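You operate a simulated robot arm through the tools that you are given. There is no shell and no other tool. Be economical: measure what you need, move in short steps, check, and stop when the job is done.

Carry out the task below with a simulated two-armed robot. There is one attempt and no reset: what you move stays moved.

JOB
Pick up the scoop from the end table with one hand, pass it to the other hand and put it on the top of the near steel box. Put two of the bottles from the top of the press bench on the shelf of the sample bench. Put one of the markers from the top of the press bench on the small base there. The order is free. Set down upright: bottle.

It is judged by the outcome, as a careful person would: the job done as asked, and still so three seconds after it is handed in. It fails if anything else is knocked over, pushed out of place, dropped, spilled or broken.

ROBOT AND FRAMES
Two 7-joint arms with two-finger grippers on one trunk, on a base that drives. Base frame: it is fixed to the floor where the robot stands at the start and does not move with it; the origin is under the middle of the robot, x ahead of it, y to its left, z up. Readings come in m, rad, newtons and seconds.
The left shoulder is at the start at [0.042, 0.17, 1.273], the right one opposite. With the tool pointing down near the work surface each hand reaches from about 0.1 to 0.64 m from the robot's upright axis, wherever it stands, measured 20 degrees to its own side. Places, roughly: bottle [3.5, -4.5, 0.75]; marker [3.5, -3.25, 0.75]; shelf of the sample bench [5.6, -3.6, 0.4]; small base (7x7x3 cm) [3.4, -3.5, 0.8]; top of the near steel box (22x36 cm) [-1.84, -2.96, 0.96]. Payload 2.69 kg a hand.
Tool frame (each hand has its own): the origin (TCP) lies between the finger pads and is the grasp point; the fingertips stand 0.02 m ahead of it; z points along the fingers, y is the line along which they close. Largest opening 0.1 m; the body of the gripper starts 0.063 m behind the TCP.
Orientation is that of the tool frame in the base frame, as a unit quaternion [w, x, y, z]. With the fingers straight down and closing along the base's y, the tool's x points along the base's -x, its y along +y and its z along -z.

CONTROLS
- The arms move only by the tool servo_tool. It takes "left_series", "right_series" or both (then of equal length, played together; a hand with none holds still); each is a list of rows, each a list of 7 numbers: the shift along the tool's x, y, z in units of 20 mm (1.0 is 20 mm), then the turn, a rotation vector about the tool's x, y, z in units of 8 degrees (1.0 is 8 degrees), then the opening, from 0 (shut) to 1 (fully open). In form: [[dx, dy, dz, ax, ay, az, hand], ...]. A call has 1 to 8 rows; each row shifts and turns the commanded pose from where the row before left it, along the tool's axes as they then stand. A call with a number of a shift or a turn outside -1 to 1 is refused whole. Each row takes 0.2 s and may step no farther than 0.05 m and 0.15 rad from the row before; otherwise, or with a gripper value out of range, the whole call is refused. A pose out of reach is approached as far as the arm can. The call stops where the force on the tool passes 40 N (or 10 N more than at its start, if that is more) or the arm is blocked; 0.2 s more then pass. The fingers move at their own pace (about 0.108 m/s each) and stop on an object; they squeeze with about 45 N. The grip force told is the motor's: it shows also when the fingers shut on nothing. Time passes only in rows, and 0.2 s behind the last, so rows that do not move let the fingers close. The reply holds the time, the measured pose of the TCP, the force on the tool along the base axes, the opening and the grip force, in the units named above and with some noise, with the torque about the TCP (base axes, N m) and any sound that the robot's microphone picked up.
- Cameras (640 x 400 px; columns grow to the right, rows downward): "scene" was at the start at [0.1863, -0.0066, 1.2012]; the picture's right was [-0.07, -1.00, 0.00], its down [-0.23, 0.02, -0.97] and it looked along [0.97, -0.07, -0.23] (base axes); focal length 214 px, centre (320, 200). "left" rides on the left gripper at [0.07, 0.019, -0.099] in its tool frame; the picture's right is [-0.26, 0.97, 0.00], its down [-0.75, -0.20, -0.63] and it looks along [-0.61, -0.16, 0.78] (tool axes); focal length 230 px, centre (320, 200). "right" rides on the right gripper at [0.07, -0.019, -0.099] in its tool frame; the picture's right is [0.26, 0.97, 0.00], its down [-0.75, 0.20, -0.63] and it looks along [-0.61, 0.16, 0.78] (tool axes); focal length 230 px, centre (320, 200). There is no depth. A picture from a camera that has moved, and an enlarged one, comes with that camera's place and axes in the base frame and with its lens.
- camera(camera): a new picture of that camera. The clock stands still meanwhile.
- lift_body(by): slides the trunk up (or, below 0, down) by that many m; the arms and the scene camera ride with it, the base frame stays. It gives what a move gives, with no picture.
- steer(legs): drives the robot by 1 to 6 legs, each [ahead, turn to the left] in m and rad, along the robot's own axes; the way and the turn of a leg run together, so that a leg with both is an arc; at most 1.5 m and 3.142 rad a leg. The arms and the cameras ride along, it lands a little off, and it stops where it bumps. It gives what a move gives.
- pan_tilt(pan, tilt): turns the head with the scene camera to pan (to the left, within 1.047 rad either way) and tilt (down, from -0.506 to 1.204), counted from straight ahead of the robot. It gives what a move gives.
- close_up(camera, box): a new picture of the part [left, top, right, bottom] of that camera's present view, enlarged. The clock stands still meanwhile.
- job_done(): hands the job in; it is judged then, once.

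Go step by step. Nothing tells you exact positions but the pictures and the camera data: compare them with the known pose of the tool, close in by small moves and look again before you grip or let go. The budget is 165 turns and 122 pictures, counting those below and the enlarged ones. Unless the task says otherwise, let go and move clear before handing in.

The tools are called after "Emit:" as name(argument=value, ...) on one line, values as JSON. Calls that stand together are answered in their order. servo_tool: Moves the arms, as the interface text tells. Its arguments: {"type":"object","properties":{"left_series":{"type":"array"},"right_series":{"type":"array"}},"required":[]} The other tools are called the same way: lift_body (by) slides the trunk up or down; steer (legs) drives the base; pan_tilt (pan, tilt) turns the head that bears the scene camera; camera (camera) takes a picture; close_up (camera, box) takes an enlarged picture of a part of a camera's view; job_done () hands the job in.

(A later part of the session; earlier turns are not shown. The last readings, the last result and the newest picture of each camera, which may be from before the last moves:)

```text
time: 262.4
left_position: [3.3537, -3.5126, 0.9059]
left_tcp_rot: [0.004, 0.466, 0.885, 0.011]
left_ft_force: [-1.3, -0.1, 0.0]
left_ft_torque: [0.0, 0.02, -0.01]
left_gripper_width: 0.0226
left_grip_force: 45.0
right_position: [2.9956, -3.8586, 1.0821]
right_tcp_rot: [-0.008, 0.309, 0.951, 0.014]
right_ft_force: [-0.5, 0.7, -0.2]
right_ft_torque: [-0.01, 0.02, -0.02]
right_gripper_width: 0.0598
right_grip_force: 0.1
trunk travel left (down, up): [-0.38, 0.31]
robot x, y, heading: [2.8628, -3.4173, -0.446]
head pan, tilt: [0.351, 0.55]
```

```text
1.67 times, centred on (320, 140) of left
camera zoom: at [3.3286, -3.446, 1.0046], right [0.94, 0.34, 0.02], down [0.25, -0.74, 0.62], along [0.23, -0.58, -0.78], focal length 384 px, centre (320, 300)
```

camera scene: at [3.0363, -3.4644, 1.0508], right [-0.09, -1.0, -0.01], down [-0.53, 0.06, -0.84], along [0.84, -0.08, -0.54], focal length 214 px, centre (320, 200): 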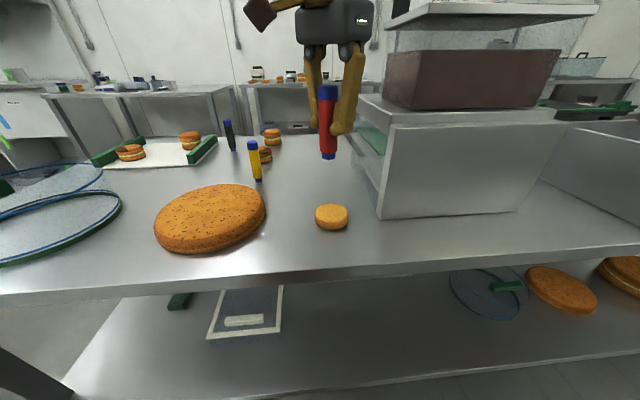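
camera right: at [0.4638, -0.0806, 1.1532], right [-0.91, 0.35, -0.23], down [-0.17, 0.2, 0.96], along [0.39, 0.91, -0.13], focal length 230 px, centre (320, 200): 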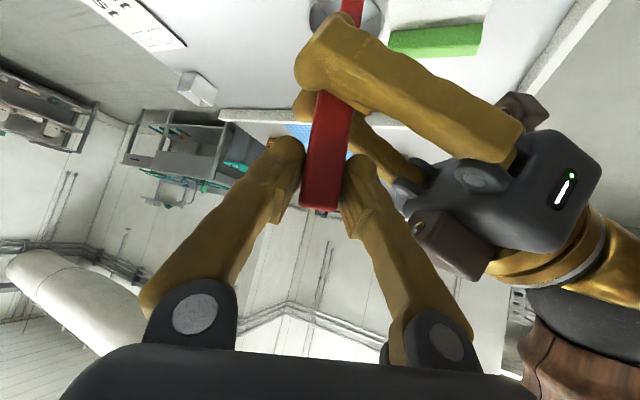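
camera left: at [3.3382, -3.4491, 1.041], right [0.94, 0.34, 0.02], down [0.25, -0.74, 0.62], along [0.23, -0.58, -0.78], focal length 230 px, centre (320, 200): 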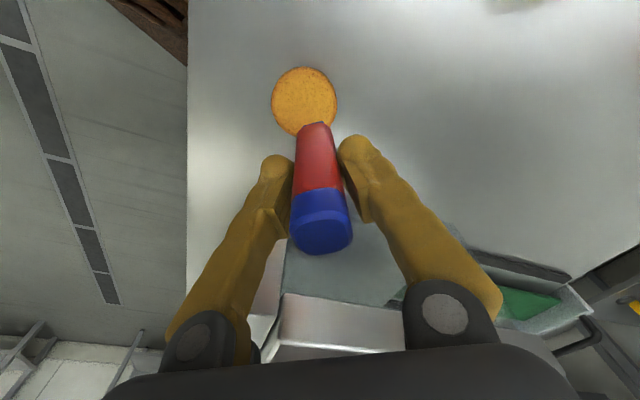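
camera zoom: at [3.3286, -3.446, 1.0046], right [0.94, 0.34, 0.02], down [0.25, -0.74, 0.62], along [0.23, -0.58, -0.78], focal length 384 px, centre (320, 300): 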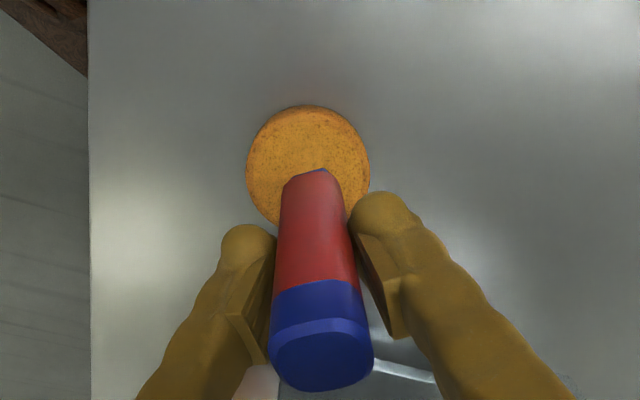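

Well centred. I lower in 2 mm rows until it touches.

Emit:
servo_tool(left_series=[[0, 0, 0.15, 0, 0, 0, 0], [0, 0, 0.15, 0, 0, 0, 0], [0, 0, 0.1, 0, 0, 0, 0], [0, 0, 0.1, 0, 0, 0, 0], [0, 0, 0, 0, 0, 0, 0]])

Emit:
close_up(camera="scene", box=[280, 130, 380, 240])

```text
time: 263.6
left_position: [3.3542, -3.5101, 0.8949]
left_tcp_rot: [0.004, 0.465, 0.885, 0.012]
left_ft_force: [-0.2, -0.1, -0.7]
left_ft_torque: [0.01, 0.01, -0.01]
left_gripper_width: 0.0224
left_grip_force: 44.8
right_position: [2.9942, -3.8579, 1.0814]
right_tcp_rot: [-0.008, 0.308, 0.951, 0.014]
right_ft_force: [-0.2, -0.2, 0.0]
right_ft_torque: [-0.01, 0.0, 0.03]
right_gripper_width: 0.06
right_grip_force: 0.0
trunk travel left (down, up): [-0.38, 0.31]
robot x, y, heading: [2.8657, -3.4197, -0.441]
head pan, tilt: [0.351, 0.55]
```

```text
3.64 times, centred on (330, 185) of scene
camera zoom: at [3.0363, -3.464, 1.0508], right [-0.09, -1.0, -0.01], down [-0.53, 0.06, -0.84], along [0.84, -0.08, -0.54], focal length 780 px, centre (284, 254)
```

zoom: 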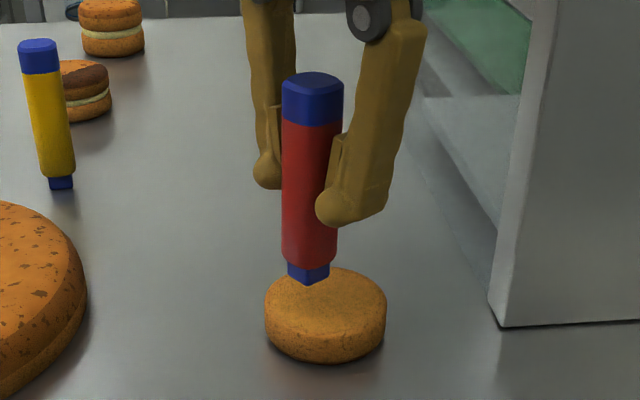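

Emit:
servo_tool(left_series=[[-0.33, -0.23, 0, 0, 0, 0, 0], [0, 0, 0.1, 0, 0, 0, 0], [0, 0, 0.1, 0, 0, 0, 0], [0, 0, 0.08, 0, 0, 0, 0], [0, 0, 0, 0, 0, 0, 0]])

Emit:
close_up(camera="scene", box=[280, 130, 380, 240])

```text
time: 264.8
left_position: [3.3542, -3.5197, 0.8879]
left_tcp_rot: [0.004, 0.464, 0.886, 0.011]
left_ft_force: [0.6, -0.4, -0.1]
left_ft_torque: [0.04, -0.01, 0.02]
left_gripper_width: 0.0223
left_grip_force: 44.2
right_position: [2.995, -3.8572, 1.0829]
right_tcp_rot: [-0.009, 0.31, 0.951, 0.014]
right_ft_force: [0.7, -0.6, 0.3]
right_ft_torque: [0.0, -0.05, -0.01]
right_gripper_width: 0.0598
right_grip_force: 0.0
trunk travel left (down, up): [-0.38, 0.31]
robot x, y, heading: [2.8672, -3.4198, -0.44]
head pan, tilt: [0.351, 0.55]
```

```text
3.64 times, centred on (330, 185) of scene
camera zoom: at [3.0364, -3.4641, 1.0508], right [-0.09, -1.0, -0.01], down [-0.53, 0.06, -0.84], along [0.84, -0.08, -0.54], focal length 780 px, centre (284, 254)
```

zoom: 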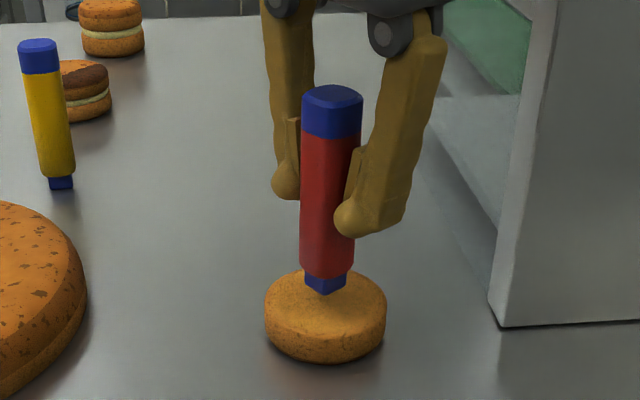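

Emit:
servo_tool(left_series=[[0, 0, 0.08, 0, 0, 0, 0], [0, 0, 0.08, 0, 0, 0, 0], [0, 0, 0.08, 0, 0, 0, 0], [0, 0, 0, 0, 0, 0, 0]])

```text
time: 265.8
left_position: [3.3537, -3.5186, 0.8846]
left_tcp_rot: [0.003, 0.464, 0.886, 0.011]
left_ft_force: [-0.6, 0.0, -0.3]
left_ft_torque: [0.02, -0.01, 0.0]
left_gripper_width: 0.0223
left_grip_force: 44.9
right_position: [2.9943, -3.8562, 1.0824]
right_tcp_rot: [-0.008, 0.309, 0.951, 0.014]
right_ft_force: [-0.5, -0.4, -1.1]
right_ft_torque: [-0.04, -0.04, 0.04]
right_gripper_width: 0.0601
right_grip_force: 0.1
trunk travel left (down, up): [-0.38, 0.31]
robot x, y, heading: [2.8672, -3.4182, -0.447]
head pan, tilt: [0.351, 0.55]
```

Emit:
servo_tool(left_series=[[0, 0, 0.08, 0, 0, 0, 0], [0, 0, 0.08, 0, 0, 0, 0], [0, 0, 0, 0, 0, 0, 0]])

Emit:
close_up(camera="scene", box=[280, 130, 380, 240])

```text
time: 266.6
left_position: [3.3557, -3.5191, 0.8821]
left_tcp_rot: [0.004, 0.464, 0.886, 0.012]
left_ft_force: [0.3, -0.1, -1.0]
left_ft_torque: [-0.01, 0.01, -0.02]
left_gripper_width: 0.0225
left_grip_force: 45.2
right_position: [2.9953, -3.8573, 1.082]
right_tcp_rot: [-0.008, 0.308, 0.951, 0.013]
right_ft_force: [0.8, 0.4, 0.2]
right_ft_torque: [0.02, -0.05, -0.03]
right_gripper_width: 0.06
right_grip_force: 0.0
trunk travel left (down, up): [-0.38, 0.31]
robot x, y, heading: [2.865, -3.4191, -0.447]
head pan, tilt: [0.351, 0.55]
```

```text
3.64 times, centred on (330, 185) of scene
camera zoom: at [3.0363, -3.4641, 1.0508], right [-0.09, -1.0, -0.01], down [-0.53, 0.06, -0.84], along [0.84, -0.08, -0.54], focal length 780 px, centre (284, 254)
```

zoom: 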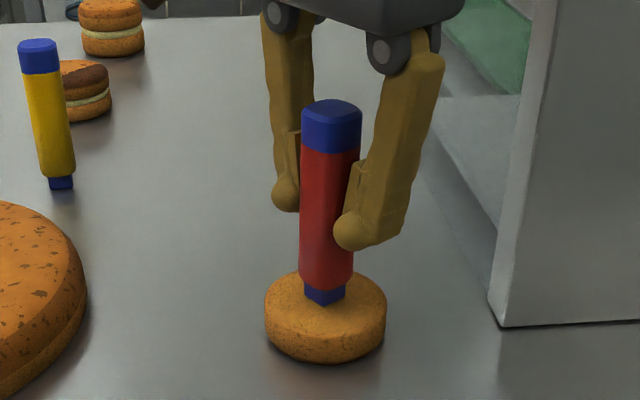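

Emit:
servo_tool(left_series=[[0, 0, 0.08, 0, 0, 0, 0], [0, 0, 0.08, 0, 0, 0, 0], [0, 0, 0, 0, 0, 0, 0]])

```text
time: 267.4
left_position: [3.3553, -3.5192, 0.8793]
left_tcp_rot: [0.006, 0.464, 0.886, 0.011]
left_ft_force: [0.0, 2.9, 18.4]
left_ft_torque: [0.15, 0.1, 0.01]
left_gripper_width: 0.0225
left_grip_force: 44.9
right_position: [2.9938, -3.8565, 1.0821]
right_tcp_rot: [-0.008, 0.309, 0.951, 0.013]
right_ft_force: [-0.3, -0.9, -0.5]
right_ft_torque: [0.01, 0.01, 0.02]
right_gripper_width: 0.0597
right_grip_force: 0.0
trunk travel left (down, up): [-0.38, 0.31]
robot x, y, heading: [2.8645, -3.4181, -0.445]
head pan, tilt: [0.351, 0.55]
```

Contact at 18 N. I ease up about 1 mm, open, and check that it stands.

Emit:
servo_tool(left_series=[[0, 0, -0.05, 0, 0, 0, 0], [0, 0, 0, 0, 0, 0, 0.25], [0, 0, 0, 0, 0, 0, 0.3], [0, 0, 0, 0, 0, 0, 0.42], [0, 0, 0, 0, 0, 0, 0.42]])

Emit:
close_up(camera="scene", box=[280, 130, 380, 240])

```text
time: 268.6
left_position: [3.3555, -3.5196, 0.8791]
left_tcp_rot: [0.004, 0.464, 0.886, 0.011]
left_ft_force: [0.2, 0.3, 0.7]
left_ft_torque: [-0.05, -0.01, -0.02]
left_gripper_width: 0.042
left_grip_force: 0.1
right_position: [2.9949, -3.8573, 1.0817]
right_tcp_rot: [-0.008, 0.309, 0.951, 0.013]
right_ft_force: [-0.4, -0.1, -0.4]
right_ft_torque: [-0.02, 0.03, -0.01]
right_gripper_width: 0.0602
right_grip_force: 0.1
trunk travel left (down, up): [-0.38, 0.31]
robot x, y, heading: [2.8639, -3.418, -0.451]
head pan, tilt: [0.351, 0.55]
```

```text
3.64 times, centred on (330, 185) of scene
camera zoom: at [3.0364, -3.4641, 1.0508], right [-0.09, -1.0, -0.01], down [-0.53, 0.06, -0.84], along [0.84, -0.08, -0.54], focal length 780 px, centre (284, 254)
```

zoom: 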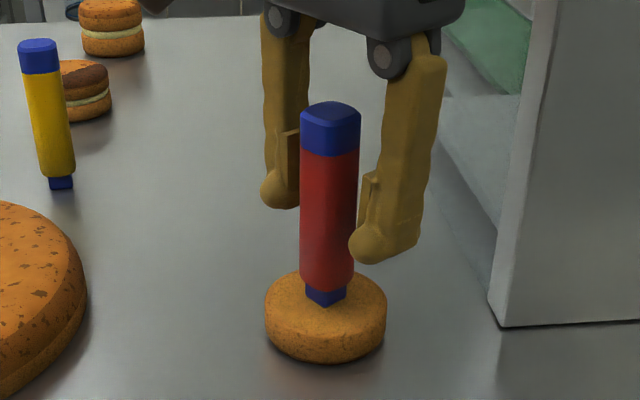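

It stands. I withdraw straight up.

Emit:
servo_tool(left_series=[[0, 0, -0.5, 0, 0, 0, 0.5], [0, 0, -0.8, 0, 0, 0, 0.5], [0, 0, -1, 0, 0, 0, 0.5], [0, 0, -1, 0, 0, 0, 0.5], [0, 0, -1, 0, 0, 0, 0.5], [0, 0, -1, 0, 0, 0, 0.5], [0, 0, -1, 0, 0, 0, 0.5], [0, 0.5, -1, 0, 0, 0, 0.5]])

Emit:
close_up(camera="scene", box=[220, 100, 440, 260])

```text
time: 270.4
left_position: [3.3585, -3.5168, 1.025]
left_tcp_rot: [0.003, 0.464, 0.886, 0.011]
left_ft_force: [-0.3, 0.0, 0.0]
left_ft_torque: [0.03, 0.0, -0.01]
left_gripper_width: 0.0502
left_grip_force: 0.0
right_position: [2.9938, -3.8572, 1.0815]
right_tcp_rot: [-0.008, 0.31, 0.951, 0.013]
right_ft_force: [-1.1, -0.1, 0.3]
right_ft_torque: [0.0, -0.02, 0.02]
right_gripper_width: 0.0599
right_grip_force: 0.1
trunk travel left (down, up): [-0.38, 0.31]
robot x, y, heading: [2.8626, -3.4172, -0.449]
head pan, tilt: [0.351, 0.55]
```

```text
2.50 times, centred on (330, 180) of scene
camera zoom: at [3.0363, -3.4638, 1.0508], right [-0.09, -1.0, -0.01], down [-0.53, 0.06, -0.84], along [0.84, -0.08, -0.54], focal length 536 px, centre (295, 250)
```

zoom: 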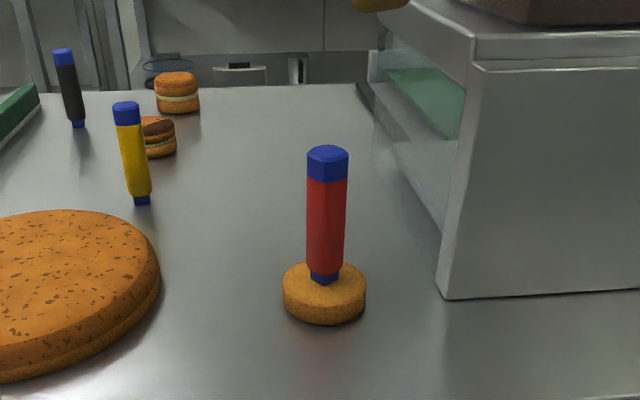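

The marker stands on the base. Next the bottles: I back off and drive along the bench to its right end.

Emit:
steer(legs=[[-0.3, 0], [0, -1.2], [1.1, 0], [0, 1.65]])

Emit:
pan_tilt(pan=0.0, tilt=0.35)

Emit:
camera(camera="scene")

```text
time: 284.5
left_position: [3.0128, -4.252, 1.0254]
left_tcp_rot: [0.002, 0.289, 0.957, 0.011]
left_ft_force: [0.3, -0.8, -1.1]
left_ft_torque: [-0.01, 0.03, 0.0]
left_gripper_width: 0.05
left_grip_force: 0.0
right_position: [2.803, -4.7039, 1.0947]
right_tcp_rot: [0.012, 0.123, 0.992, 0.013]
right_ft_force: [0.3, 0.2, -0.4]
right_ft_torque: [-0.01, -0.01, -0.01]
right_gripper_width: 0.0599
right_grip_force: 0.1
trunk travel left (down, up): [-0.38, 0.31]
robot x, y, heading: [2.515, -4.3532, -0.067]
head pan, tilt: [0.351, 0.55]
```

```text
time: 285.3
left_position: [2.9959, -4.2518, 1.0329]
left_tcp_rot: [0.009, 0.288, 0.957, 0.013]
left_ft_force: [-0.1, 0.9, -0.5]
left_ft_torque: [0.0, 0.0, 0.0]
left_gripper_width: 0.0502
left_grip_force: 0.1
right_position: [2.7829, -4.7018, 1.0814]
right_tcp_rot: [-0.014, 0.124, 0.992, 0.011]
right_ft_force: [0.8, -0.2, 0.1]
right_ft_torque: [0.0, 0.0, 0.0]
right_gripper_width: 0.0602
right_grip_force: 0.0
trunk travel left (down, up): [-0.38, 0.31]
robot x, y, heading: [2.5154, -4.3543, -0.063]
head pan, tilt: [0.0, 0.351]
```

```text
39 pictures are left
camera scene: at [2.6998, -4.3645, 1.0688], right [-0.06, -1.0, 0.0], down [-0.36, 0.02, -0.93], along [0.93, -0.06, -0.36], focal length 214 px, centre (320, 200)
```

scene: 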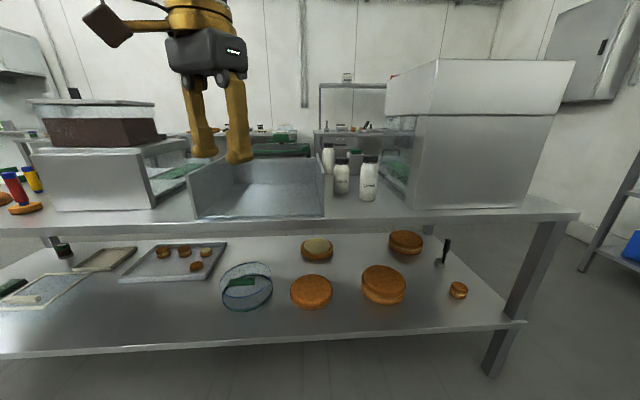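

The bottles stand between the glass tray (right wall y ≈ −4.42) and the machine (y ≈ −4.70). Bottle 1 is at about [3.40, −4.59] and bottle 2 at about [3.48, −4.50], both around 6–7 cm wide. I drive up and pitch the right hand forward.

Emit:
steer(legs=[[0.35, -0.03], [0, 0.09]])

Emit:
servo_tool(right_series=[[0, 0, 0, 0, -0.3, -0.65, 1], [0, 0, 0, 0, -0.3, -0.65, 1], [0, 0, 0, 0, -1, 0, 1], [0, 0, 0, 0, -1, 0, 1], [0, 0, 0, 0, -1, 0, 1], [0, 0, 0, 0, -1, 0, 1], [0, 0, 0, 0, -1, 0, 1], [0, 0, 0, 0, -1, 0, 1]])

```text
time: 288.1
left_position: [3.3353, -4.2445, 1.0331]
left_tcp_rot: [0.008, 0.254, 0.967, 0.015]
left_ft_force: [-0.1, 0.7, 0.2]
left_ft_torque: [-0.01, 0.01, -0.02]
left_gripper_width: 0.05
left_grip_force: 0.1
right_position: [3.1533, -4.7085, 1.0826]
right_tcp_rot: [-0.014, 0.089, 0.996, 0.01]
right_ft_force: [0.0, -0.1, 0.2]
right_ft_torque: [0.0, 0.01, 0.02]
right_gripper_width: 0.06
right_grip_force: 0.1
trunk travel left (down, up): [-0.38, 0.31]
robot x, y, heading: [2.8635, -4.3801, 0.007]
head pan, tilt: [0.0, 0.351]
```

```text
time: 289.9
left_position: [3.3187, -4.2456, 1.0401]
left_tcp_rot: [0.016, 0.256, 0.967, 0.016]
left_ft_force: [0.2, 0.2, -0.7]
left_ft_torque: [-0.01, 0.03, -0.01]
left_gripper_width: 0.05
left_grip_force: 0.1
right_position: [3.2136, -4.7649, 1.1407]
right_tcp_rot: [0.441, 0.001, 0.897, 0.007]
right_ft_force: [0.1, 0.3, 0.0]
right_ft_torque: [0.0, -0.02, -0.02]
right_gripper_width: 0.1001
right_grip_force: 0.0
right hand out of reach, approached as far as the arm can: row 4, 5, 6, 7, 8
trunk travel left (down, up): [-0.38, 0.31]
robot x, y, heading: [2.8633, -4.3791, 0.006]
head pan, tilt: [0.0, 0.351]
```

Emit:
servo_tool(right_series=[[0.5, 1, 0.4, 0, 0, 0, 1], [0.5, 1, 0.4, 0, 0, 0, 1], [0.5, 1, 0.4, 0, 0, 0, 1], [0.7, 1, 0.5, 0, 0, 0, 1], [0.7, 1, 0.5, 0, 0, 0, 1], [0.7, 1, 0.5, 0, 0, 0, 1], [0.7, 1, 0.6, 0, 0, 0, 1], [0.7, 1, 0.7, 0, 0, 0, 1]])

Emit:
camera(camera="right")

Emit:
camera(camera="scene")

```text
time: 290.9
left_position: [3.3007, -4.2452, 1.0483]
left_tcp_rot: [0.025, 0.255, 0.966, 0.019]
left_ft_force: [-0.7, 0.3, 0.5]
left_ft_torque: [0.01, 0.0, 0.0]
left_gripper_width: 0.0501
left_grip_force: 0.1
right_position: [3.2528, -4.7301, 1.1236]
right_tcp_rot: [0.448, 0.033, 0.893, 0.004]
right_ft_force: [-0.4, -0.7, 0.8]
right_ft_torque: [0.04, -0.03, 0.01]
right_gripper_width: 0.0999
right_grip_force: 0.0
right hand out of reach, approached as far as the arm can: row 1, 2, 3, 4, 5
trunk travel left (down, up): [-0.38, 0.31]
robot x, y, heading: [2.8624, -4.3769, 0.005]
head pan, tilt: [0.0, 0.351]
stopped in row 5 (right hand): the force on the tool passed its limit at 46 N (the readings are from after the stop); the commanded pose is now the measured one
```

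```text
38 pictures are left
camera right: at [3.1307, -4.7422, 1.1266], right [-0.1, 0.98, -0.17], down [-0.05, 0.17, 0.98], along [0.99, 0.1, 0.03], focal length 230 px, centre (320, 200)
```

right: 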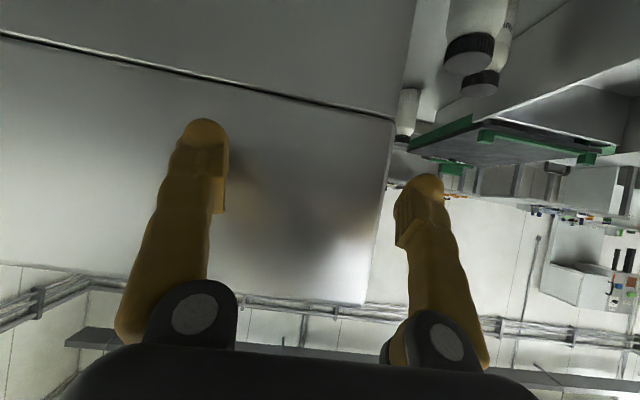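

```text
37 pictures are left
camera scene: at [3.0443, -4.3791, 1.0692], right [0.0, -1.0, 0.0], down [-0.36, 0.0, -0.93], along [0.93, 0.0, -0.36], focal length 214 px, centre (320, 200)
```

scene: 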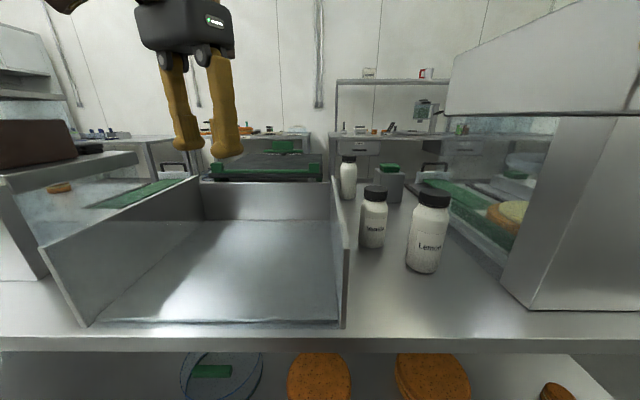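

The fingertips touched the machine's front face because the arm was too folded to follow; nothing moved visibly. I back the base 0.15 m so the arm has room.

Emit:
steer(legs=[[-0.15, 0]])

Emit:
servo_tool(right_series=[[0.2, 1, 0.2, 0, 0, 0, 1], [0.2, 1, 0.2, 0, 0, 0, 1], [0.3, 1, 0.3, 0, 0, 0, 1], [0.4, 1, 0.4, 0, 0, 0, 1], [0.5, 1, 0.5, 0, 0, 0, 1], [0.6, 1, 0.6, 0, 0, 0, 1], [0.7, 1, 0.7, 0, 0, 0, 1], [0, 0, 0, 0, 0, 0, 1]])

```text
time: 292.3
left_position: [3.1623, -4.2465, 1.0455]
left_tcp_rot: [0.021, 0.257, 0.966, 0.018]
left_ft_force: [-0.2, 0.0, -0.2]
left_ft_torque: [-0.01, 0.02, -0.02]
left_gripper_width: 0.05
left_grip_force: 0.1
right_position: [3.1123, -4.731, 1.1214]
right_tcp_rot: [0.445, 0.031, 0.895, 0.001]
right_ft_force: [-0.1, -0.4, 0.3]
right_ft_torque: [0.04, 0.01, 0.04]
right_gripper_width: 0.1001
right_grip_force: 0.0
trunk travel left (down, up): [-0.38, 0.31]
robot x, y, heading: [2.7139, -4.3773, 0.007]
head pan, tilt: [0.0, 0.351]
```

```text
time: 294.1
left_position: [3.1433, -4.2461, 1.0524]
left_tcp_rot: [0.03, 0.257, 0.966, 0.021]
left_ft_force: [-1.3, -0.7, 0.1]
left_ft_torque: [-0.03, 0.0, -0.01]
left_gripper_width: 0.0502
left_grip_force: 0.1
right_position: [3.1333, -4.7036, 1.1054]
right_tcp_rot: [0.454, 0.036, 0.89, 0.002]
right_ft_force: [0.1, -0.6, 0.1]
right_ft_torque: [-0.01, 0.03, 0.01]
right_gripper_width: 0.0999
right_grip_force: 0.1
right hand out of reach, approached as far as the arm can: row 1, 2, 3, 4, 5, 6, 7
trunk travel left (down, up): [-0.38, 0.31]
robot x, y, heading: [2.7165, -4.3793, 0.001]
head pan, tilt: [0.0, 0.351]
```

Emit:
servo_tool(right_series=[[0.6, 0.2, 0.6, 0, 0, 0, 1], [0.6, 0.2, 0.6, 0, 0, 0, 1], [0.6, 0.4, 0.6, 0, 0, 0, 1], [0.6, 0.6, 0.6, 0, 0, 0, 1], [0.6, 0.8, 0.6, 0, 0, 0, 1], [0.6, 1, 0.5, 0, 0, 0, 1], [0.6, 1, 0.4, 0, 0, 0, 1], [0, 0, 0, 0, 0, 0, 1]])

```text
time: 295.9
left_position: [3.1428, -4.2464, 1.0535]
left_tcp_rot: [0.03, 0.256, 0.966, 0.021]
left_ft_force: [0.2, 0.6, -0.2]
left_ft_torque: [0.04, -0.02, 0.0]
left_gripper_width: 0.0499
left_grip_force: 0.1
right_position: [3.158, -4.6194, 0.996]
right_tcp_rot: [0.457, 0.035, 0.889, 0.0]
right_ft_force: [0.1, -0.1, -0.1]
right_ft_torque: [0.0, 0.0, 0.04]
right_gripper_width: 0.1002
right_grip_force: 0.1
right hand out of reach, approached as far as the arm can: row 1, 3
trunk travel left (down, up): [-0.38, 0.31]
robot x, y, heading: [2.7164, -4.3803, -0.002]
head pan, tilt: [0.0, 0.351]
```

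Emit:
servo_tool(right_series=[[-0.16, 0.3, 0.92, 0, 0, 0, 1], [-0.16, 0.3, 0.92, 0, 0, 0, 1], [-0.16, 0.3, 0.92, 0, 0, 0, 1], [-0.16, 0.3, 0.92, 0, 0, 0, 1], [-0.16, 0.3, 0.92, 0, 0, 0, 1], [-0.16, 0.3, 0.92, 0, 0, 0, 1], [-0.16, 0.3, 0.92, 0, 0, 0, 1], [-0.16, 0.3, 0.92, 0, 0, 0, 1]])

Emit:
camera(camera="right")

Emit:
camera(camera="scene")

```text
time: 297.7
left_position: [3.143, -4.2456, 1.0527]
left_tcp_rot: [0.03, 0.257, 0.966, 0.022]
left_ft_force: [0.4, 0.7, -0.6]
left_ft_torque: [0.01, 0.03, 0.02]
left_gripper_width: 0.0502
left_grip_force: 0.1
right_position: [3.2918, -4.5744, 0.9309]
right_tcp_rot: [0.453, 0.031, 0.891, 0.002]
right_ft_force: [0.0, 0.8, 0.4]
right_ft_torque: [0.0, 0.01, -0.01]
right_gripper_width: 0.1
right_grip_force: 0.1
trunk travel left (down, up): [-0.38, 0.31]
robot x, y, heading: [2.7202, -4.378, 0.001]
head pan, tilt: [0.0, 0.351]
```

```text
36 pictures are left
camera right: at [3.1697, -4.5857, 0.9319], right [-0.1, 0.98, -0.18], down [-0.06, 0.17, 0.98], along [0.99, 0.11, 0.04], focal length 230 px, centre (320, 200)
```

right: 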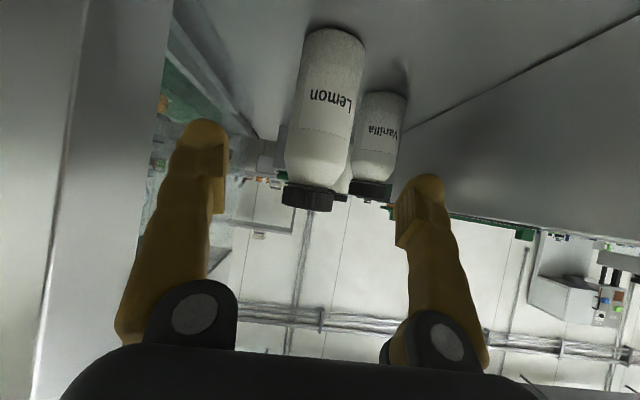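

```text
35 pictures are left
camera scene: at [2.9008, -4.3791, 1.0689], right [0.0, -1.0, 0.0], down [-0.36, 0.0, -0.93], along [0.93, 0.0, -0.36], focal length 214 px, centre (320, 200)
```

scene: 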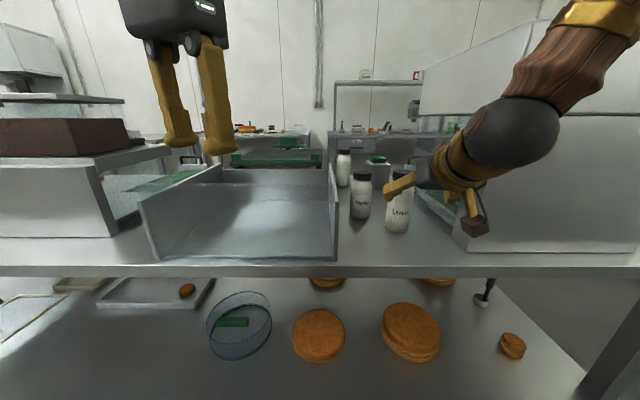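

The Lemon bottle is centred between the right fingers. I advance the last 0.11 m and close.

Emit:
servo_tool(right_series=[[-0.03, 0.03, 0.93, 0, 0, 0, 0.9], [-0.03, 0.03, 0.93, 0, 0, 0, 0.9], [-0.03, 0.03, 0.93, 0, 0, 0, 0.9], [-0.03, 0.03, 0.93, 0, 0, 0, 0.9], [-0.03, 0.03, 0.93, 0, 0, 0, 0.9], [-0.03, 0.03, 0.93, 0, 0, 0, 0.9], [0, 0, 0, 0, 0, 0, 0.9]])

Emit:
camera(camera="right")

```text
time: 299.3
left_position: [3.1429, -4.2461, 1.0534]
left_tcp_rot: [0.031, 0.256, 0.966, 0.021]
left_ft_force: [-0.5, 0.2, 0.3]
left_ft_torque: [-0.04, 0.01, -0.01]
left_gripper_width: 0.0498
left_grip_force: 0.0
right_position: [3.3825, -4.5753, 0.8699]
right_tcp_rot: [0.455, 0.031, 0.89, 0.002]
right_ft_force: [-0.2, 0.5, -0.2]
right_ft_torque: [-0.02, 0.01, -0.01]
right_gripper_width: 0.0901
right_grip_force: 0.0
trunk travel left (down, up): [-0.38, 0.31]
robot x, y, heading: [2.7155, -4.3818, -0.001]
head pan, tilt: [0.0, 0.351]
```

```text
34 pictures are left
camera right: at [3.2597, -4.5863, 0.8714], right [-0.1, 0.98, -0.18], down [-0.06, 0.17, 0.98], along [0.99, 0.11, 0.04], focal length 230 px, centre (320, 200)
```

right: 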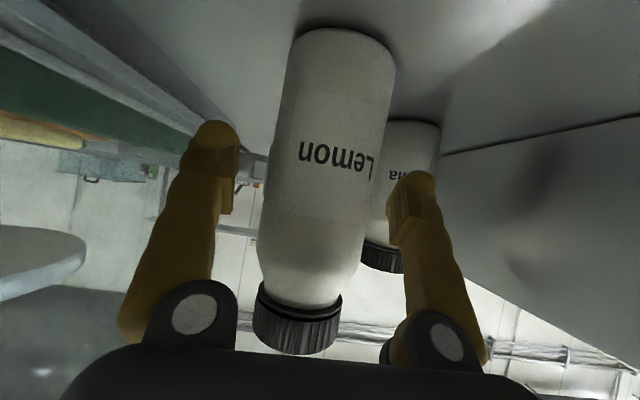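

Emit:
servo_tool(right_series=[[0, 0, 0, 0, 0, 0, 0.7], [0, 0, 0, 0, 0, 0, 0.5], [0, 0, 0, 0, 0, 0, 0.3], [0, 0, 0, 0, 0, 0, 0.3]])

```text
time: 300.3
left_position: [3.1429, -4.2465, 1.0532]
left_tcp_rot: [0.03, 0.256, 0.966, 0.021]
left_ft_force: [0.4, 0.7, 0.1]
left_ft_torque: [0.0, -0.01, 0.01]
left_gripper_width: 0.05
left_grip_force: 0.1
right_position: [3.3815, -4.5748, 0.8699]
right_tcp_rot: [0.453, 0.03, 0.891, 0.003]
right_ft_force: [0.5, 0.9, 0.4]
right_ft_torque: [-0.02, -0.07, -0.01]
right_gripper_width: 0.0566
right_grip_force: 44.9
trunk travel left (down, up): [-0.38, 0.31]
robot x, y, heading: [2.7206, -4.3757, 0.008]
head pan, tilt: [0.0, 0.351]
```

The Lemon bottle is gripped (56.6 mm). I raise the trunk to lift it straight up, then raise the right arm so it can pass above the machine while the left hand takes the Vanilla bottle.

Emit:
lift_body(by=0.2)

Emit:
servo_tool(right_series=[[-0.9, 0, -0.7, 0, 0, 0, 0.3], [-0.9, -0.2, -0.7, 0, 0, 0, 0.3], [-0.9, -0.2, -0.7, 0, 0, 0, 0.3], [-0.9, -0.3, -0.7, 0, 0, 0, 0.3], [-0.9, -0.3, -0.7, 0, 0, 0, 0.3], [-0.9, -0.3, -0.7, 0, 0, 0, 0.3], [-0.9, -0.3, -0.7, 0, 0, 0, 0.3], [-0.9, -0.3, -0.7, 0, 0, 0, 0.3]])

Emit:
camera(camera="scene")

```text
time: 302.4
left_position: [3.1428, -4.2465, 1.2527]
left_tcp_rot: [0.03, 0.256, 0.966, 0.021]
left_ft_force: [-0.9, -0.1, 0.6]
left_ft_torque: [-0.01, 0.02, -0.04]
left_gripper_width: 0.05
left_grip_force: 0.0
right_position: [3.3822, -4.5754, 1.0697]
right_tcp_rot: [0.453, 0.03, 0.891, 0.003]
right_ft_force: [-0.8, -0.7, -3.0]
right_ft_torque: [0.02, 0.02, 0.0]
right_gripper_width: 0.056
right_grip_force: 45.0
trunk travel left (down, up): [-0.58, 0.11]
robot x, y, heading: [2.7158, -4.3793, -0.001]
head pan, tilt: [0.0, 0.351]
```

```text
time: 304.2
left_position: [3.1424, -4.2465, 1.2536]
left_tcp_rot: [0.031, 0.256, 0.966, 0.021]
left_ft_force: [-1.0, 0.0, -0.1]
left_ft_torque: [-0.01, -0.05, -0.06]
left_gripper_width: 0.0501
left_grip_force: 0.1
right_position: [3.3734, -4.622, 1.2538]
right_tcp_rot: [0.454, 0.031, 0.891, 0.002]
right_ft_force: [-0.2, -0.3, -2.7]
right_ft_torque: [0.0, 0.03, -0.02]
right_gripper_width: 0.0561
right_grip_force: 44.8
trunk travel left (down, up): [-0.58, 0.11]
robot x, y, heading: [2.7167, -4.3815, 0.002]
head pan, tilt: [0.0, 0.351]
```

```text
33 pictures are left
camera scene: at [2.9036, -4.3794, 1.269], right [0.0, -1.0, 0.0], down [-0.36, 0.0, -0.93], along [0.93, 0.0, -0.36], focal length 214 px, centre (320, 200)
```

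scene: 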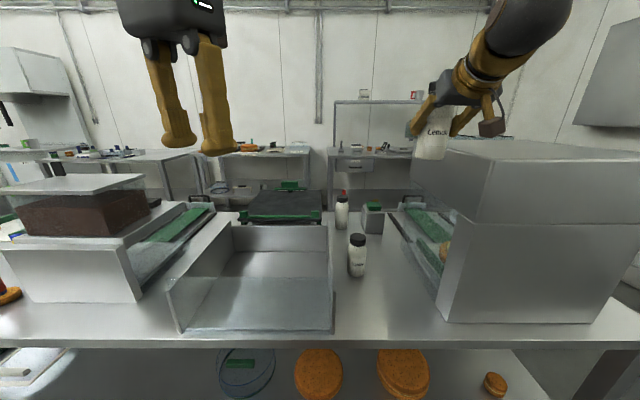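

Emit:
servo_tool(right_series=[[-0.9, -0.3, -0.7, 0, 0, 0, 0.3], [-0.9, -0.3, -0.7, 0, 0, 0, 0.3], [-0.9, -0.3, -0.7, 0, 0, 0, 0.3], [-0.9, -0.3, -0.7, 0, 0, 0, 0.3], [0, 0, 0, 0, 0, 0, 0.3]])

Emit:
steer(legs=[[-0.3, 0], [0, -0.64], [0.47, 0], [0, 0.64]])

```text
time: 305.4
left_position: [3.1443, -4.2453, 1.2534]
left_tcp_rot: [0.029, 0.256, 0.966, 0.021]
left_ft_force: [0.6, -0.7, -0.3]
left_ft_torque: [0.03, 0.04, -0.01]
left_gripper_width: 0.0501
left_grip_force: 0.1
right_position: [3.372, -4.6467, 1.3421]
right_tcp_rot: [0.453, 0.03, 0.891, 0.001]
right_ft_force: [0.3, 0.3, -3.9]
right_ft_torque: [-0.01, 0.01, 0.04]
right_gripper_width: 0.0563
right_grip_force: 44.6
trunk travel left (down, up): [-0.58, 0.11]
robot x, y, heading: [2.7196, -4.3783, 0.002]
head pan, tilt: [0.0, 0.351]
```

```text
time: 313.4
left_position: [3.2176, -4.5206, 1.2522]
left_tcp_rot: [0.03, 0.255, 0.966, 0.021]
left_ft_force: [-0.4, 0.2, -1.0]
left_ft_torque: [0.0, 0.01, 0.02]
left_gripper_width: 0.05
left_grip_force: 0.0
right_position: [3.4472, -4.9208, 1.3415]
right_tcp_rot: [0.453, 0.028, 0.891, 0.003]
right_ft_force: [1.0, 0.5, -2.6]
right_ft_torque: [-0.04, 0.02, 0.02]
right_gripper_width: 0.0564
right_grip_force: 45.1
trunk travel left (down, up): [-0.58, 0.11]
robot x, y, heading: [2.7892, -4.6616, 0.007]
head pan, tilt: [0.0, 0.351]
```

Right bottle is safely above the machine. Now the left hand: yaw it straight, go forward and down, then pitch forward.

Emit:
servo_tool(left_series=[[0, 0, 1, 0, 0, -0.92, 0.95], [0, 0, 1, 0, 0, -0.92, 0.95], [0, 0, 1, 0, 0, -0.92, 0.95], [0, 0, 1, 0, 0, -0.92, 0.95], [-1, 0.2, 1, 0, 0, 0, 0.95], [-1, 0.2, 1, 0, 0, 0, 0.95], [-1, 0.2, 1, 0, 0, 0, 0.95], [-1, 0.2, 1, 0, 0, 0, 0.95]])

Emit:
servo_tool(left_series=[[0, 0, 0, 0, -1, 0, 0.95], [0, 0, 0, 0, -1, 0, 0.95], [0, 0, 0, 0, -1, 0, 0.95], [0, 0, 0, 0, -1, 0, 0.95], [0, 0, 0, 0, -1, 0, 0.95], [0, 0, 0, 0, -1, 0, 0.95], [0, 0, 0, 0, 0, 0, 0.95]])

```text
time: 315.2
left_position: [3.2937, -4.5016, 1.1049]
left_tcp_rot: [0.042, 0.0, 0.999, 0.014]
left_ft_force: [-0.1, -0.5, 0.8]
left_ft_torque: [0.01, 0.0, 0.0]
left_gripper_width: 0.0949
left_grip_force: 0.0
right_position: [3.4266, -4.9204, 1.3516]
right_tcp_rot: [0.46, 0.028, 0.888, 0.003]
right_ft_force: [0.9, -0.5, -3.7]
right_ft_torque: [-0.01, 0.04, 0.0]
right_gripper_width: 0.0559
right_grip_force: 44.6
trunk travel left (down, up): [-0.58, 0.11]
robot x, y, heading: [2.7881, -4.6646, 0.001]
head pan, tilt: [0.0, 0.351]
```

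```text
time: 316.8
left_position: [3.2964, -4.4884, 1.114]
left_tcp_rot: [0.449, -0.03, 0.893, 0.002]
left_ft_force: [-0.1, -0.3, 0.4]
left_ft_torque: [-0.04, -0.04, 0.0]
left_gripper_width: 0.0949
left_grip_force: 0.1
right_position: [3.4262, -4.921, 1.353]
right_tcp_rot: [0.461, 0.029, 0.887, 0.003]
right_ft_force: [-0.3, 0.2, -3.7]
right_ft_torque: [0.02, 0.02, -0.01]
right_gripper_width: 0.0561
right_grip_force: 45.3
trunk travel left (down, up): [-0.58, 0.11]
robot x, y, heading: [2.7929, -4.6611, 0.001]
head pan, tilt: [0.0, 0.351]
```

Emit:
servo_tool(left_series=[[0.6, -0.05, 1, 0, 0, 0, 0.95], [0.6, -0.05, 1, 0, 0, 0, 0.95], [0.6, -0.05, 1, 0, 0, 0, 0.95], [0.6, -0.05, 1, 0, 0, 0, 0.95], [0.6, -0.05, 1, 0, 0, 0, 0.95], [0.6, -0.05, 1, 0, 0, 0, 0.95], [0.6, -0.05, 1, 0, 0, 0, 0.95], [0.6, -0.05, 1, 0, 0, 0, 0.95]])

Emit:
camera(camera="left")

Emit:
camera(camera="scene")

```text
time: 318.6
left_position: [3.362, -4.5061, 0.9349]
left_tcp_rot: [0.445, 0.006, 0.895, 0.012]
left_ft_force: [0.4, 0.4, 0.6]
left_ft_torque: [0.02, 0.01, -0.01]
left_gripper_width: 0.0951
left_grip_force: 0.1
right_position: [3.4266, -4.9184, 1.3508]
right_tcp_rot: [0.46, 0.029, 0.887, 0.003]
right_ft_force: [0.3, -0.3, -3.1]
right_ft_torque: [-0.01, 0.04, -0.01]
right_gripper_width: 0.0561
right_grip_force: 45.0
trunk travel left (down, up): [-0.58, 0.11]
robot x, y, heading: [2.7934, -4.6652, 0.002]
head pan, tilt: [0.0, 0.351]
```

```text
32 pictures are left
camera left: at [3.2417, -4.4874, 0.9384], right [0.16, 0.96, 0.23], down [-0.05, -0.23, 0.97], along [0.99, -0.16, 0.01], focal length 230 px, centre (320, 200)
```

left: 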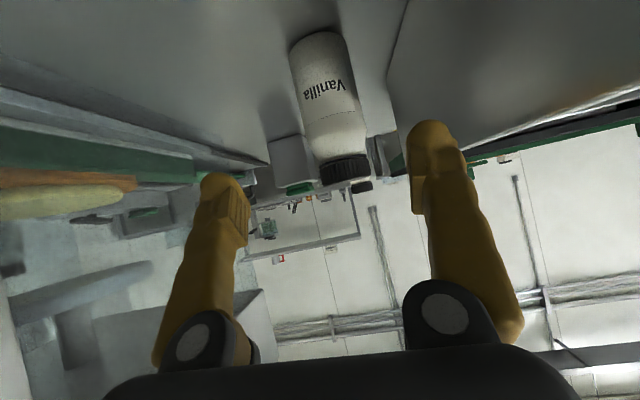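

```text
31 pictures are left
camera scene: at [2.9795, -4.6624, 1.2688], right [0.0, -1.0, 0.0], down [-0.36, 0.0, -0.93], along [0.93, 0.0, -0.36], focal length 214 px, centre (320, 200)
```

scene: 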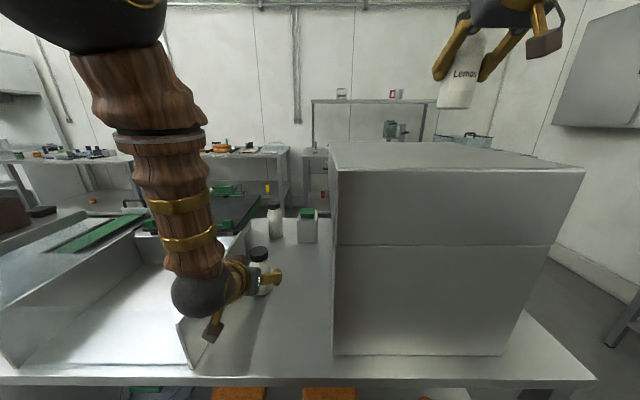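

The Vanilla bottle is lined up. I narrow the opening slightly to clear the tray wall, advance 0.12 m, and look before closing.

Emit:
servo_tool(left_series=[[-0.05, 0.15, 0.87, 0, 0, 0, 0.86], [-0.05, 0.15, 0.87, 0, 0, 0, 0.86], [-0.05, 0.1, 0.87, 0, 0, 0, 0.86], [-0.05, 0.05, 0.87, 0, 0, 0, 0.86], [-0.05, 0, 0.87, 0, 0, 0, 0.86], [-0.05, 0, 0.87, 0, 0, 0, 0.86], [-0.05, 0, 0.8, 0, 0, 0, 0.86], [0, 0, 0, 0, 0, 0, 0.86]])

Emit:
camera(camera="left")

```text
time: 320.4
left_position: [3.4676, -4.5002, 0.8617]
left_tcp_rot: [0.445, 0.008, 0.896, 0.007]
left_ft_force: [-0.1, -0.2, -0.6]
left_ft_torque: [-0.05, -0.02, 0.0]
left_gripper_width: 0.0865
left_grip_force: 0.1
right_position: [3.4268, -4.9203, 1.351]
right_tcp_rot: [0.46, 0.028, 0.888, 0.003]
right_ft_force: [0.1, 0.3, -3.7]
right_ft_torque: [0.02, 0.04, 0.01]
right_gripper_width: 0.0561
right_grip_force: 44.6
trunk travel left (down, up): [-0.58, 0.11]
robot x, y, heading: [2.7908, -4.6638, 0.0]
head pan, tilt: [0.0, 0.351]
```

```text
30 pictures are left
camera left: at [3.3478, -4.4807, 0.8651], right [0.16, 0.96, 0.23], down [-0.05, -0.22, 0.97], along [0.99, -0.17, 0.01], focal length 230 px, centre (320, 200)
```

left: 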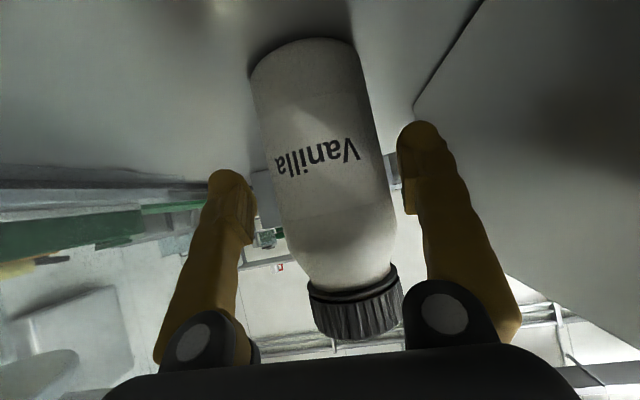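

Emit:
servo_tool(left_series=[[0, 0.15, 0, 0, 0, 0, 0.8], [0, 0.1, 0, 0, 0, 0, 0.6], [0, 0, 0, 0, 0, 0, 0.4], [0, 0, 0, 0, 0, 0, 0.3], [0, 0, 0, 0, 0, 0, 0.3]])

```text
time: 321.1
left_position: [3.4556, -4.4984, 0.8727]
left_tcp_rot: [0.454, 0.008, 0.891, 0.006]
left_ft_force: [-0.4, -0.1, -2.5]
left_ft_torque: [0.02, 0.0, 0.0]
left_gripper_width: 0.0553
left_grip_force: 43.5
right_position: [3.4007, -4.9211, 1.3628]
right_tcp_rot: [0.468, 0.03, 0.883, 0.004]
right_ft_force: [-2.0, -0.1, -3.6]
right_ft_torque: [-0.01, -0.01, 0.01]
right_gripper_width: 0.056
right_grip_force: 44.7
trunk travel left (down, up): [-0.58, 0.11]
robot x, y, heading: [2.795, -4.6638, 0.006]
head pan, tilt: [0.0, 0.351]
stopped in row 3 (left hand): the arm was blocked; the commanded pose is now the measured one
```

Gripped (55 mm). I lift with the trunk and arm, and check.

Emit:
lift_body(by=0.1)

Emit:
servo_tool(left_series=[[-0.8, 0, -0.6, 0, 0, 0, 0.3], [-0.8, 0, -0.6, 0, 0, 0, 0.3], [-0.8, 0, -0.6, 0, 0, 0, 0.3], [-0.8, 0, -0.6, 0, 0, 0, 0.3], [-0.8, 0, -0.6, 0, 0, 0, 0.3], [0, 0, 0, 0, 0, 0, 0.3]])

Emit:
camera(camera="scene")

```text
time: 321.5
left_position: [3.4451, -4.4996, 0.8853]
left_tcp_rot: [0.461, 0.009, 0.888, 0.004]
left_ft_force: [0.2, -0.8, -3.2]
left_ft_torque: [-0.01, 0.0, -0.03]
left_gripper_width: 0.0554
left_grip_force: 45.7
right_position: [3.3787, -4.9197, 1.3748]
right_tcp_rot: [0.475, 0.029, 0.88, 0.004]
right_ft_force: [-0.5, -0.4, -3.2]
right_ft_torque: [0.02, -0.02, 0.0]
right_gripper_width: 0.0563
right_grip_force: 45.0
trunk travel left (down, up): [-0.583, 0.107]
robot x, y, heading: [2.7886, -4.6596, -0.001]
head pan, tilt: [0.0, 0.351]
stopped: the arm was blocked; the commanded pose is now the measured one
```

```text
time: 321.8
left_position: [3.4292, -4.4998, 0.9021]
left_tcp_rot: [0.467, 0.009, 0.884, 0.004]
left_ft_force: [-0.1, 0.8, -2.7]
left_ft_torque: [0.02, 0.01, 0.01]
left_gripper_width: 0.0554
left_grip_force: 44.9
right_position: [3.3571, -4.9202, 1.3851]
right_tcp_rot: [0.482, 0.028, 0.876, 0.005]
right_ft_force: [-1.0, -0.1, -3.5]
right_ft_torque: [-0.01, -0.01, 0.01]
right_gripper_width: 0.0562
right_grip_force: 44.7
trunk travel left (down, up): [-0.583, 0.107]
robot x, y, heading: [2.7897, -4.6647, 0.004]
head pan, tilt: [0.0, 0.351]
stopped in row 1 (left hand): the arm was blocked; the commanded pose is now the measured one
```

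```text
29 pictures are left
camera scene: at [2.9779, -4.6625, 1.2718], right [0.0, -1.0, 0.0], down [-0.36, 0.0, -0.93], along [0.93, 0.0, -0.36], focal length 214 px, centre (320, 200)
```

scene: 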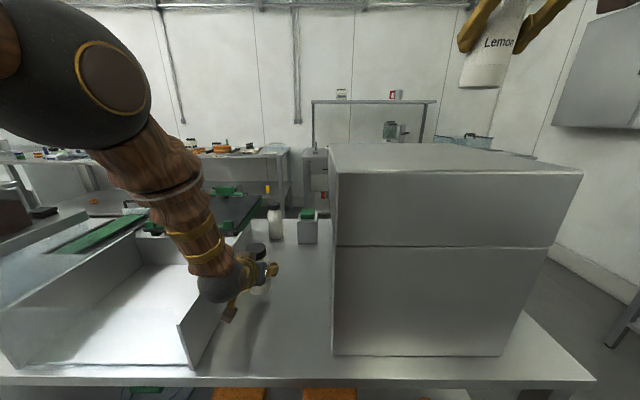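

The bottle is off the table, but the arms keep reporting a block near this folded pose. I try lifting in small steps while extending the right arm a little.

Emit:
servo_tool(left_series=[[-0.5, 0, -0.3, 0, 0, 0, 0.3], [-0.5, 0, -0.3, 0, 0, 0, 0.3], [-0.5, 0, -0.3, 0, 0, 0, 0.3], [-0.5, 0, -0.3, 0, 0, 0, 0.3]], right_series=[[0, 0, 0.5, 0, 0.3, 0, 0.3], [0, 0, 0.5, 0, 0.3, 0, 0.3], [0, 0, 0.5, 0, 0.3, 0, 0.3], [0, 0, 0.5, 0, 0.3, 0, 0.3]])

```text
time: 322.8
left_position: [3.4342, -4.5009, 0.9498]
left_tcp_rot: [0.467, 0.01, 0.884, 0.004]
left_ft_force: [0.0, -0.2, -2.4]
left_ft_torque: [0.02, -0.05, 0.01]
left_gripper_width: 0.0552
left_grip_force: 45.1
right_position: [3.3929, -4.9212, 1.3595]
right_tcp_rot: [0.404, 0.028, 0.914, 0.007]
right_ft_force: [-0.3, 0.4, -3.5]
right_ft_torque: [0.0, 0.02, -0.04]
right_gripper_width: 0.0562
right_grip_force: 45.2
trunk travel left (down, up): [-0.583, 0.107]
robot x, y, heading: [2.7909, -4.6639, 0.003]
head pan, tilt: [0.0, 0.351]
```

That freed it. I lift the left bottle further, then back away from the bench.

Emit:
servo_tool(left_series=[[-0.7, 0, -0.5, 0, 0, 0, 0.3], [-0.7, 0, -0.5, 0, 0, 0, 0.3], [-0.7, 0, -0.5, 0, 0, 0, 0.3], [-0.7, 0, -0.5, 0, 0, 0, 0.3], [-0.7, 0, -0.5, 0, 0, 0, 0.3], [-0.7, 0, -0.5, 0, 0, 0, 0.3]], right_series=[[0, 0, 0.4, 0, 0, 0, 0.3], [0, 0, 0.4, 0, 0, 0, 0.3], [0, 0, 0.4, 0, 0, 0, 0.3], [0, 0, 0, 0, 0, 0, 0.3], [0, 0, 0, 0, 0, 0, 0.3], [0, 0, 0, 0, 0, 0, 0.3]])

Emit:
steer(legs=[[-0.5, 0]])

Emit:
camera(camera="scene")

```text
time: 324.2
left_position: [3.4309, -4.5007, 1.0536]
left_tcp_rot: [0.467, 0.01, 0.884, 0.004]
left_ft_force: [-0.3, 0.9, -2.5]
left_ft_torque: [0.03, -0.01, 0.0]
left_gripper_width: 0.0555
left_grip_force: 45.8
right_position: [3.4093, -4.9207, 1.3431]
right_tcp_rot: [0.406, 0.028, 0.913, 0.007]
right_ft_force: [-0.6, -1.5, -3.1]
right_ft_torque: [0.02, -0.01, 0.0]
right_gripper_width: 0.056
right_grip_force: 45.1
trunk travel left (down, up): [-0.583, 0.107]
robot x, y, heading: [2.7915, -4.6642, 0.003]
head pan, tilt: [0.0, 0.351]
```

```text
time: 327.1
left_position: [2.9408, -4.5086, 1.0525]
left_tcp_rot: [0.466, 0.016, 0.884, 0.0]
left_ft_force: [0.0, -0.5, -3.0]
left_ft_torque: [0.01, 0.01, 0.0]
left_gripper_width: 0.0554
left_grip_force: 45.3
right_position: [2.913, -4.9286, 1.344]
right_tcp_rot: [0.406, 0.034, 0.913, 0.005]
right_ft_force: [-0.2, -0.1, -3.4]
right_ft_torque: [0.03, 0.04, 0.01]
right_gripper_width: 0.0563
right_grip_force: 45.1
trunk travel left (down, up): [-0.583, 0.107]
robot x, y, heading: [2.2992, -4.6632, -0.014]
head pan, tilt: [0.0, 0.351]
```

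```text
28 pictures are left
camera scene: at [2.4873, -4.6634, 1.2716], right [-0.01, -1.0, 0.0], down [-0.36, 0.0, -0.93], along [0.93, -0.01, -0.36], focal length 214 px, centre (320, 200)
```

scene: 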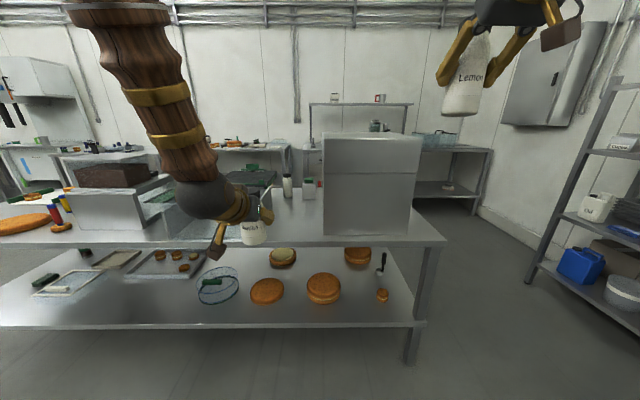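

Both bottles are held and clear. The gap at the right end of the bench (y −5.25…−6.6) leads to the sample bench. I lower the right arm to a more natural height and drive round.

Emit:
servo_tool(right_series=[[0.95, 0, 0.85, 0, -0.1, 0, 0.3], [0.95, 0, 0.85, 0, -0.1, 0, 0.3], [0.95, 0, 0.85, 0, -0.1, 0, 0.3], [0.95, 0, 0.85, 0, -0.1, 0, 0.3], [0.95, 0, 0.85, 0, -0.1, 0, 0.3], [0.95, 0, 0.85, 0, -0.1, 0, 0.3], [0.95, 0, 0.85, 0, -0.1, 0, 0.3], [0.95, 0, 0.85, 0, -0.1, 0, 0.3]])

Emit:
steer(legs=[[0, -1.3], [1.2, 0], [0, 1.31]])

Emit:
camera(camera="scene")

```text
time: 328.9
left_position: [2.9264, -4.5089, 1.063]
left_tcp_rot: [0.473, 0.016, 0.881, 0.001]
left_ft_force: [-0.1, 0.2, -2.8]
left_ft_torque: [-0.02, 0.02, -0.02]
left_gripper_width: 0.0554
left_grip_force: 44.5
right_position: [2.9047, -4.9218, 1.1503]
right_tcp_rot: [0.463, 0.034, 0.886, 0.003]
right_ft_force: [0.4, -0.8, -3.9]
right_ft_torque: [-0.01, 0.03, 0.02]
right_gripper_width: 0.0562
right_grip_force: 45.5
trunk travel left (down, up): [-0.583, 0.107]
robot x, y, heading: [2.3003, -4.6644, -0.008]
head pan, tilt: [0.0, 0.351]
```

```text
time: 334.1
left_position: [2.6321, -5.3347, 1.0798]
left_tcp_rot: [0.383, 0.548, 0.683, -0.296]
left_ft_force: [-0.2, -1.3, -3.4]
left_ft_torque: [-0.02, 0.01, -0.06]
left_gripper_width: 0.0553
left_grip_force: 45.5
right_position: [2.2279, -5.4174, 1.1663]
right_tcp_rot: [0.376, 0.565, 0.676, -0.287]
right_ft_force: [0.2, -0.3, -4.2]
right_ft_torque: [0.04, 0.02, -0.03]
right_gripper_width: 0.0561
right_grip_force: 44.8
trunk travel left (down, up): [-0.583, 0.107]
robot x, y, heading: [2.3379, -4.7939, -1.372]
head pan, tilt: [0.0, 0.351]
stopped in leg 2: the robot was blocked; the commanded pose is now the measured one
```

```text
27 pictures are left
camera scene: at [2.381, -4.9805, 1.2708], right [-0.98, -0.2, 0.0], down [-0.07, 0.36, -0.93], along [0.19, -0.91, -0.36], focal length 214 px, centre (320, 200)
```

scene: 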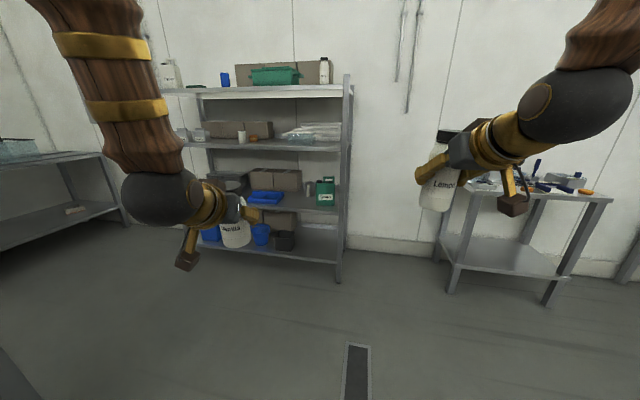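

I retry with a straight leg and then a wide left arc, keeping the hands clear of the rack.

Emit:
steer(legs=[[0.35, 0], [0.95, 1.37]])

```text
time: 340.8
left_position: [3.6618, -5.5049, 1.0826]
left_tcp_rot: [0.487, -0.008, 0.873, 0.014]
left_ft_force: [0.2, -0.2, -2.4]
left_ft_torque: [0.0, -0.01, 0.05]
left_gripper_width: 0.0553
left_grip_force: 45.0
right_position: [3.6608, -5.9189, 1.1693]
right_tcp_rot: [0.477, 0.01, 0.879, 0.015]
right_ft_force: [0.3, -0.3, -2.8]
right_ft_torque: [0.01, 0.04, 0.0]
right_gripper_width: 0.0563
right_grip_force: 44.6
trunk travel left (down, up): [-0.583, 0.107]
robot x, y, heading: [3.079, -5.6873, -0.004]
head pan, tilt: [0.0, 0.351]
cut short: leg 2
```

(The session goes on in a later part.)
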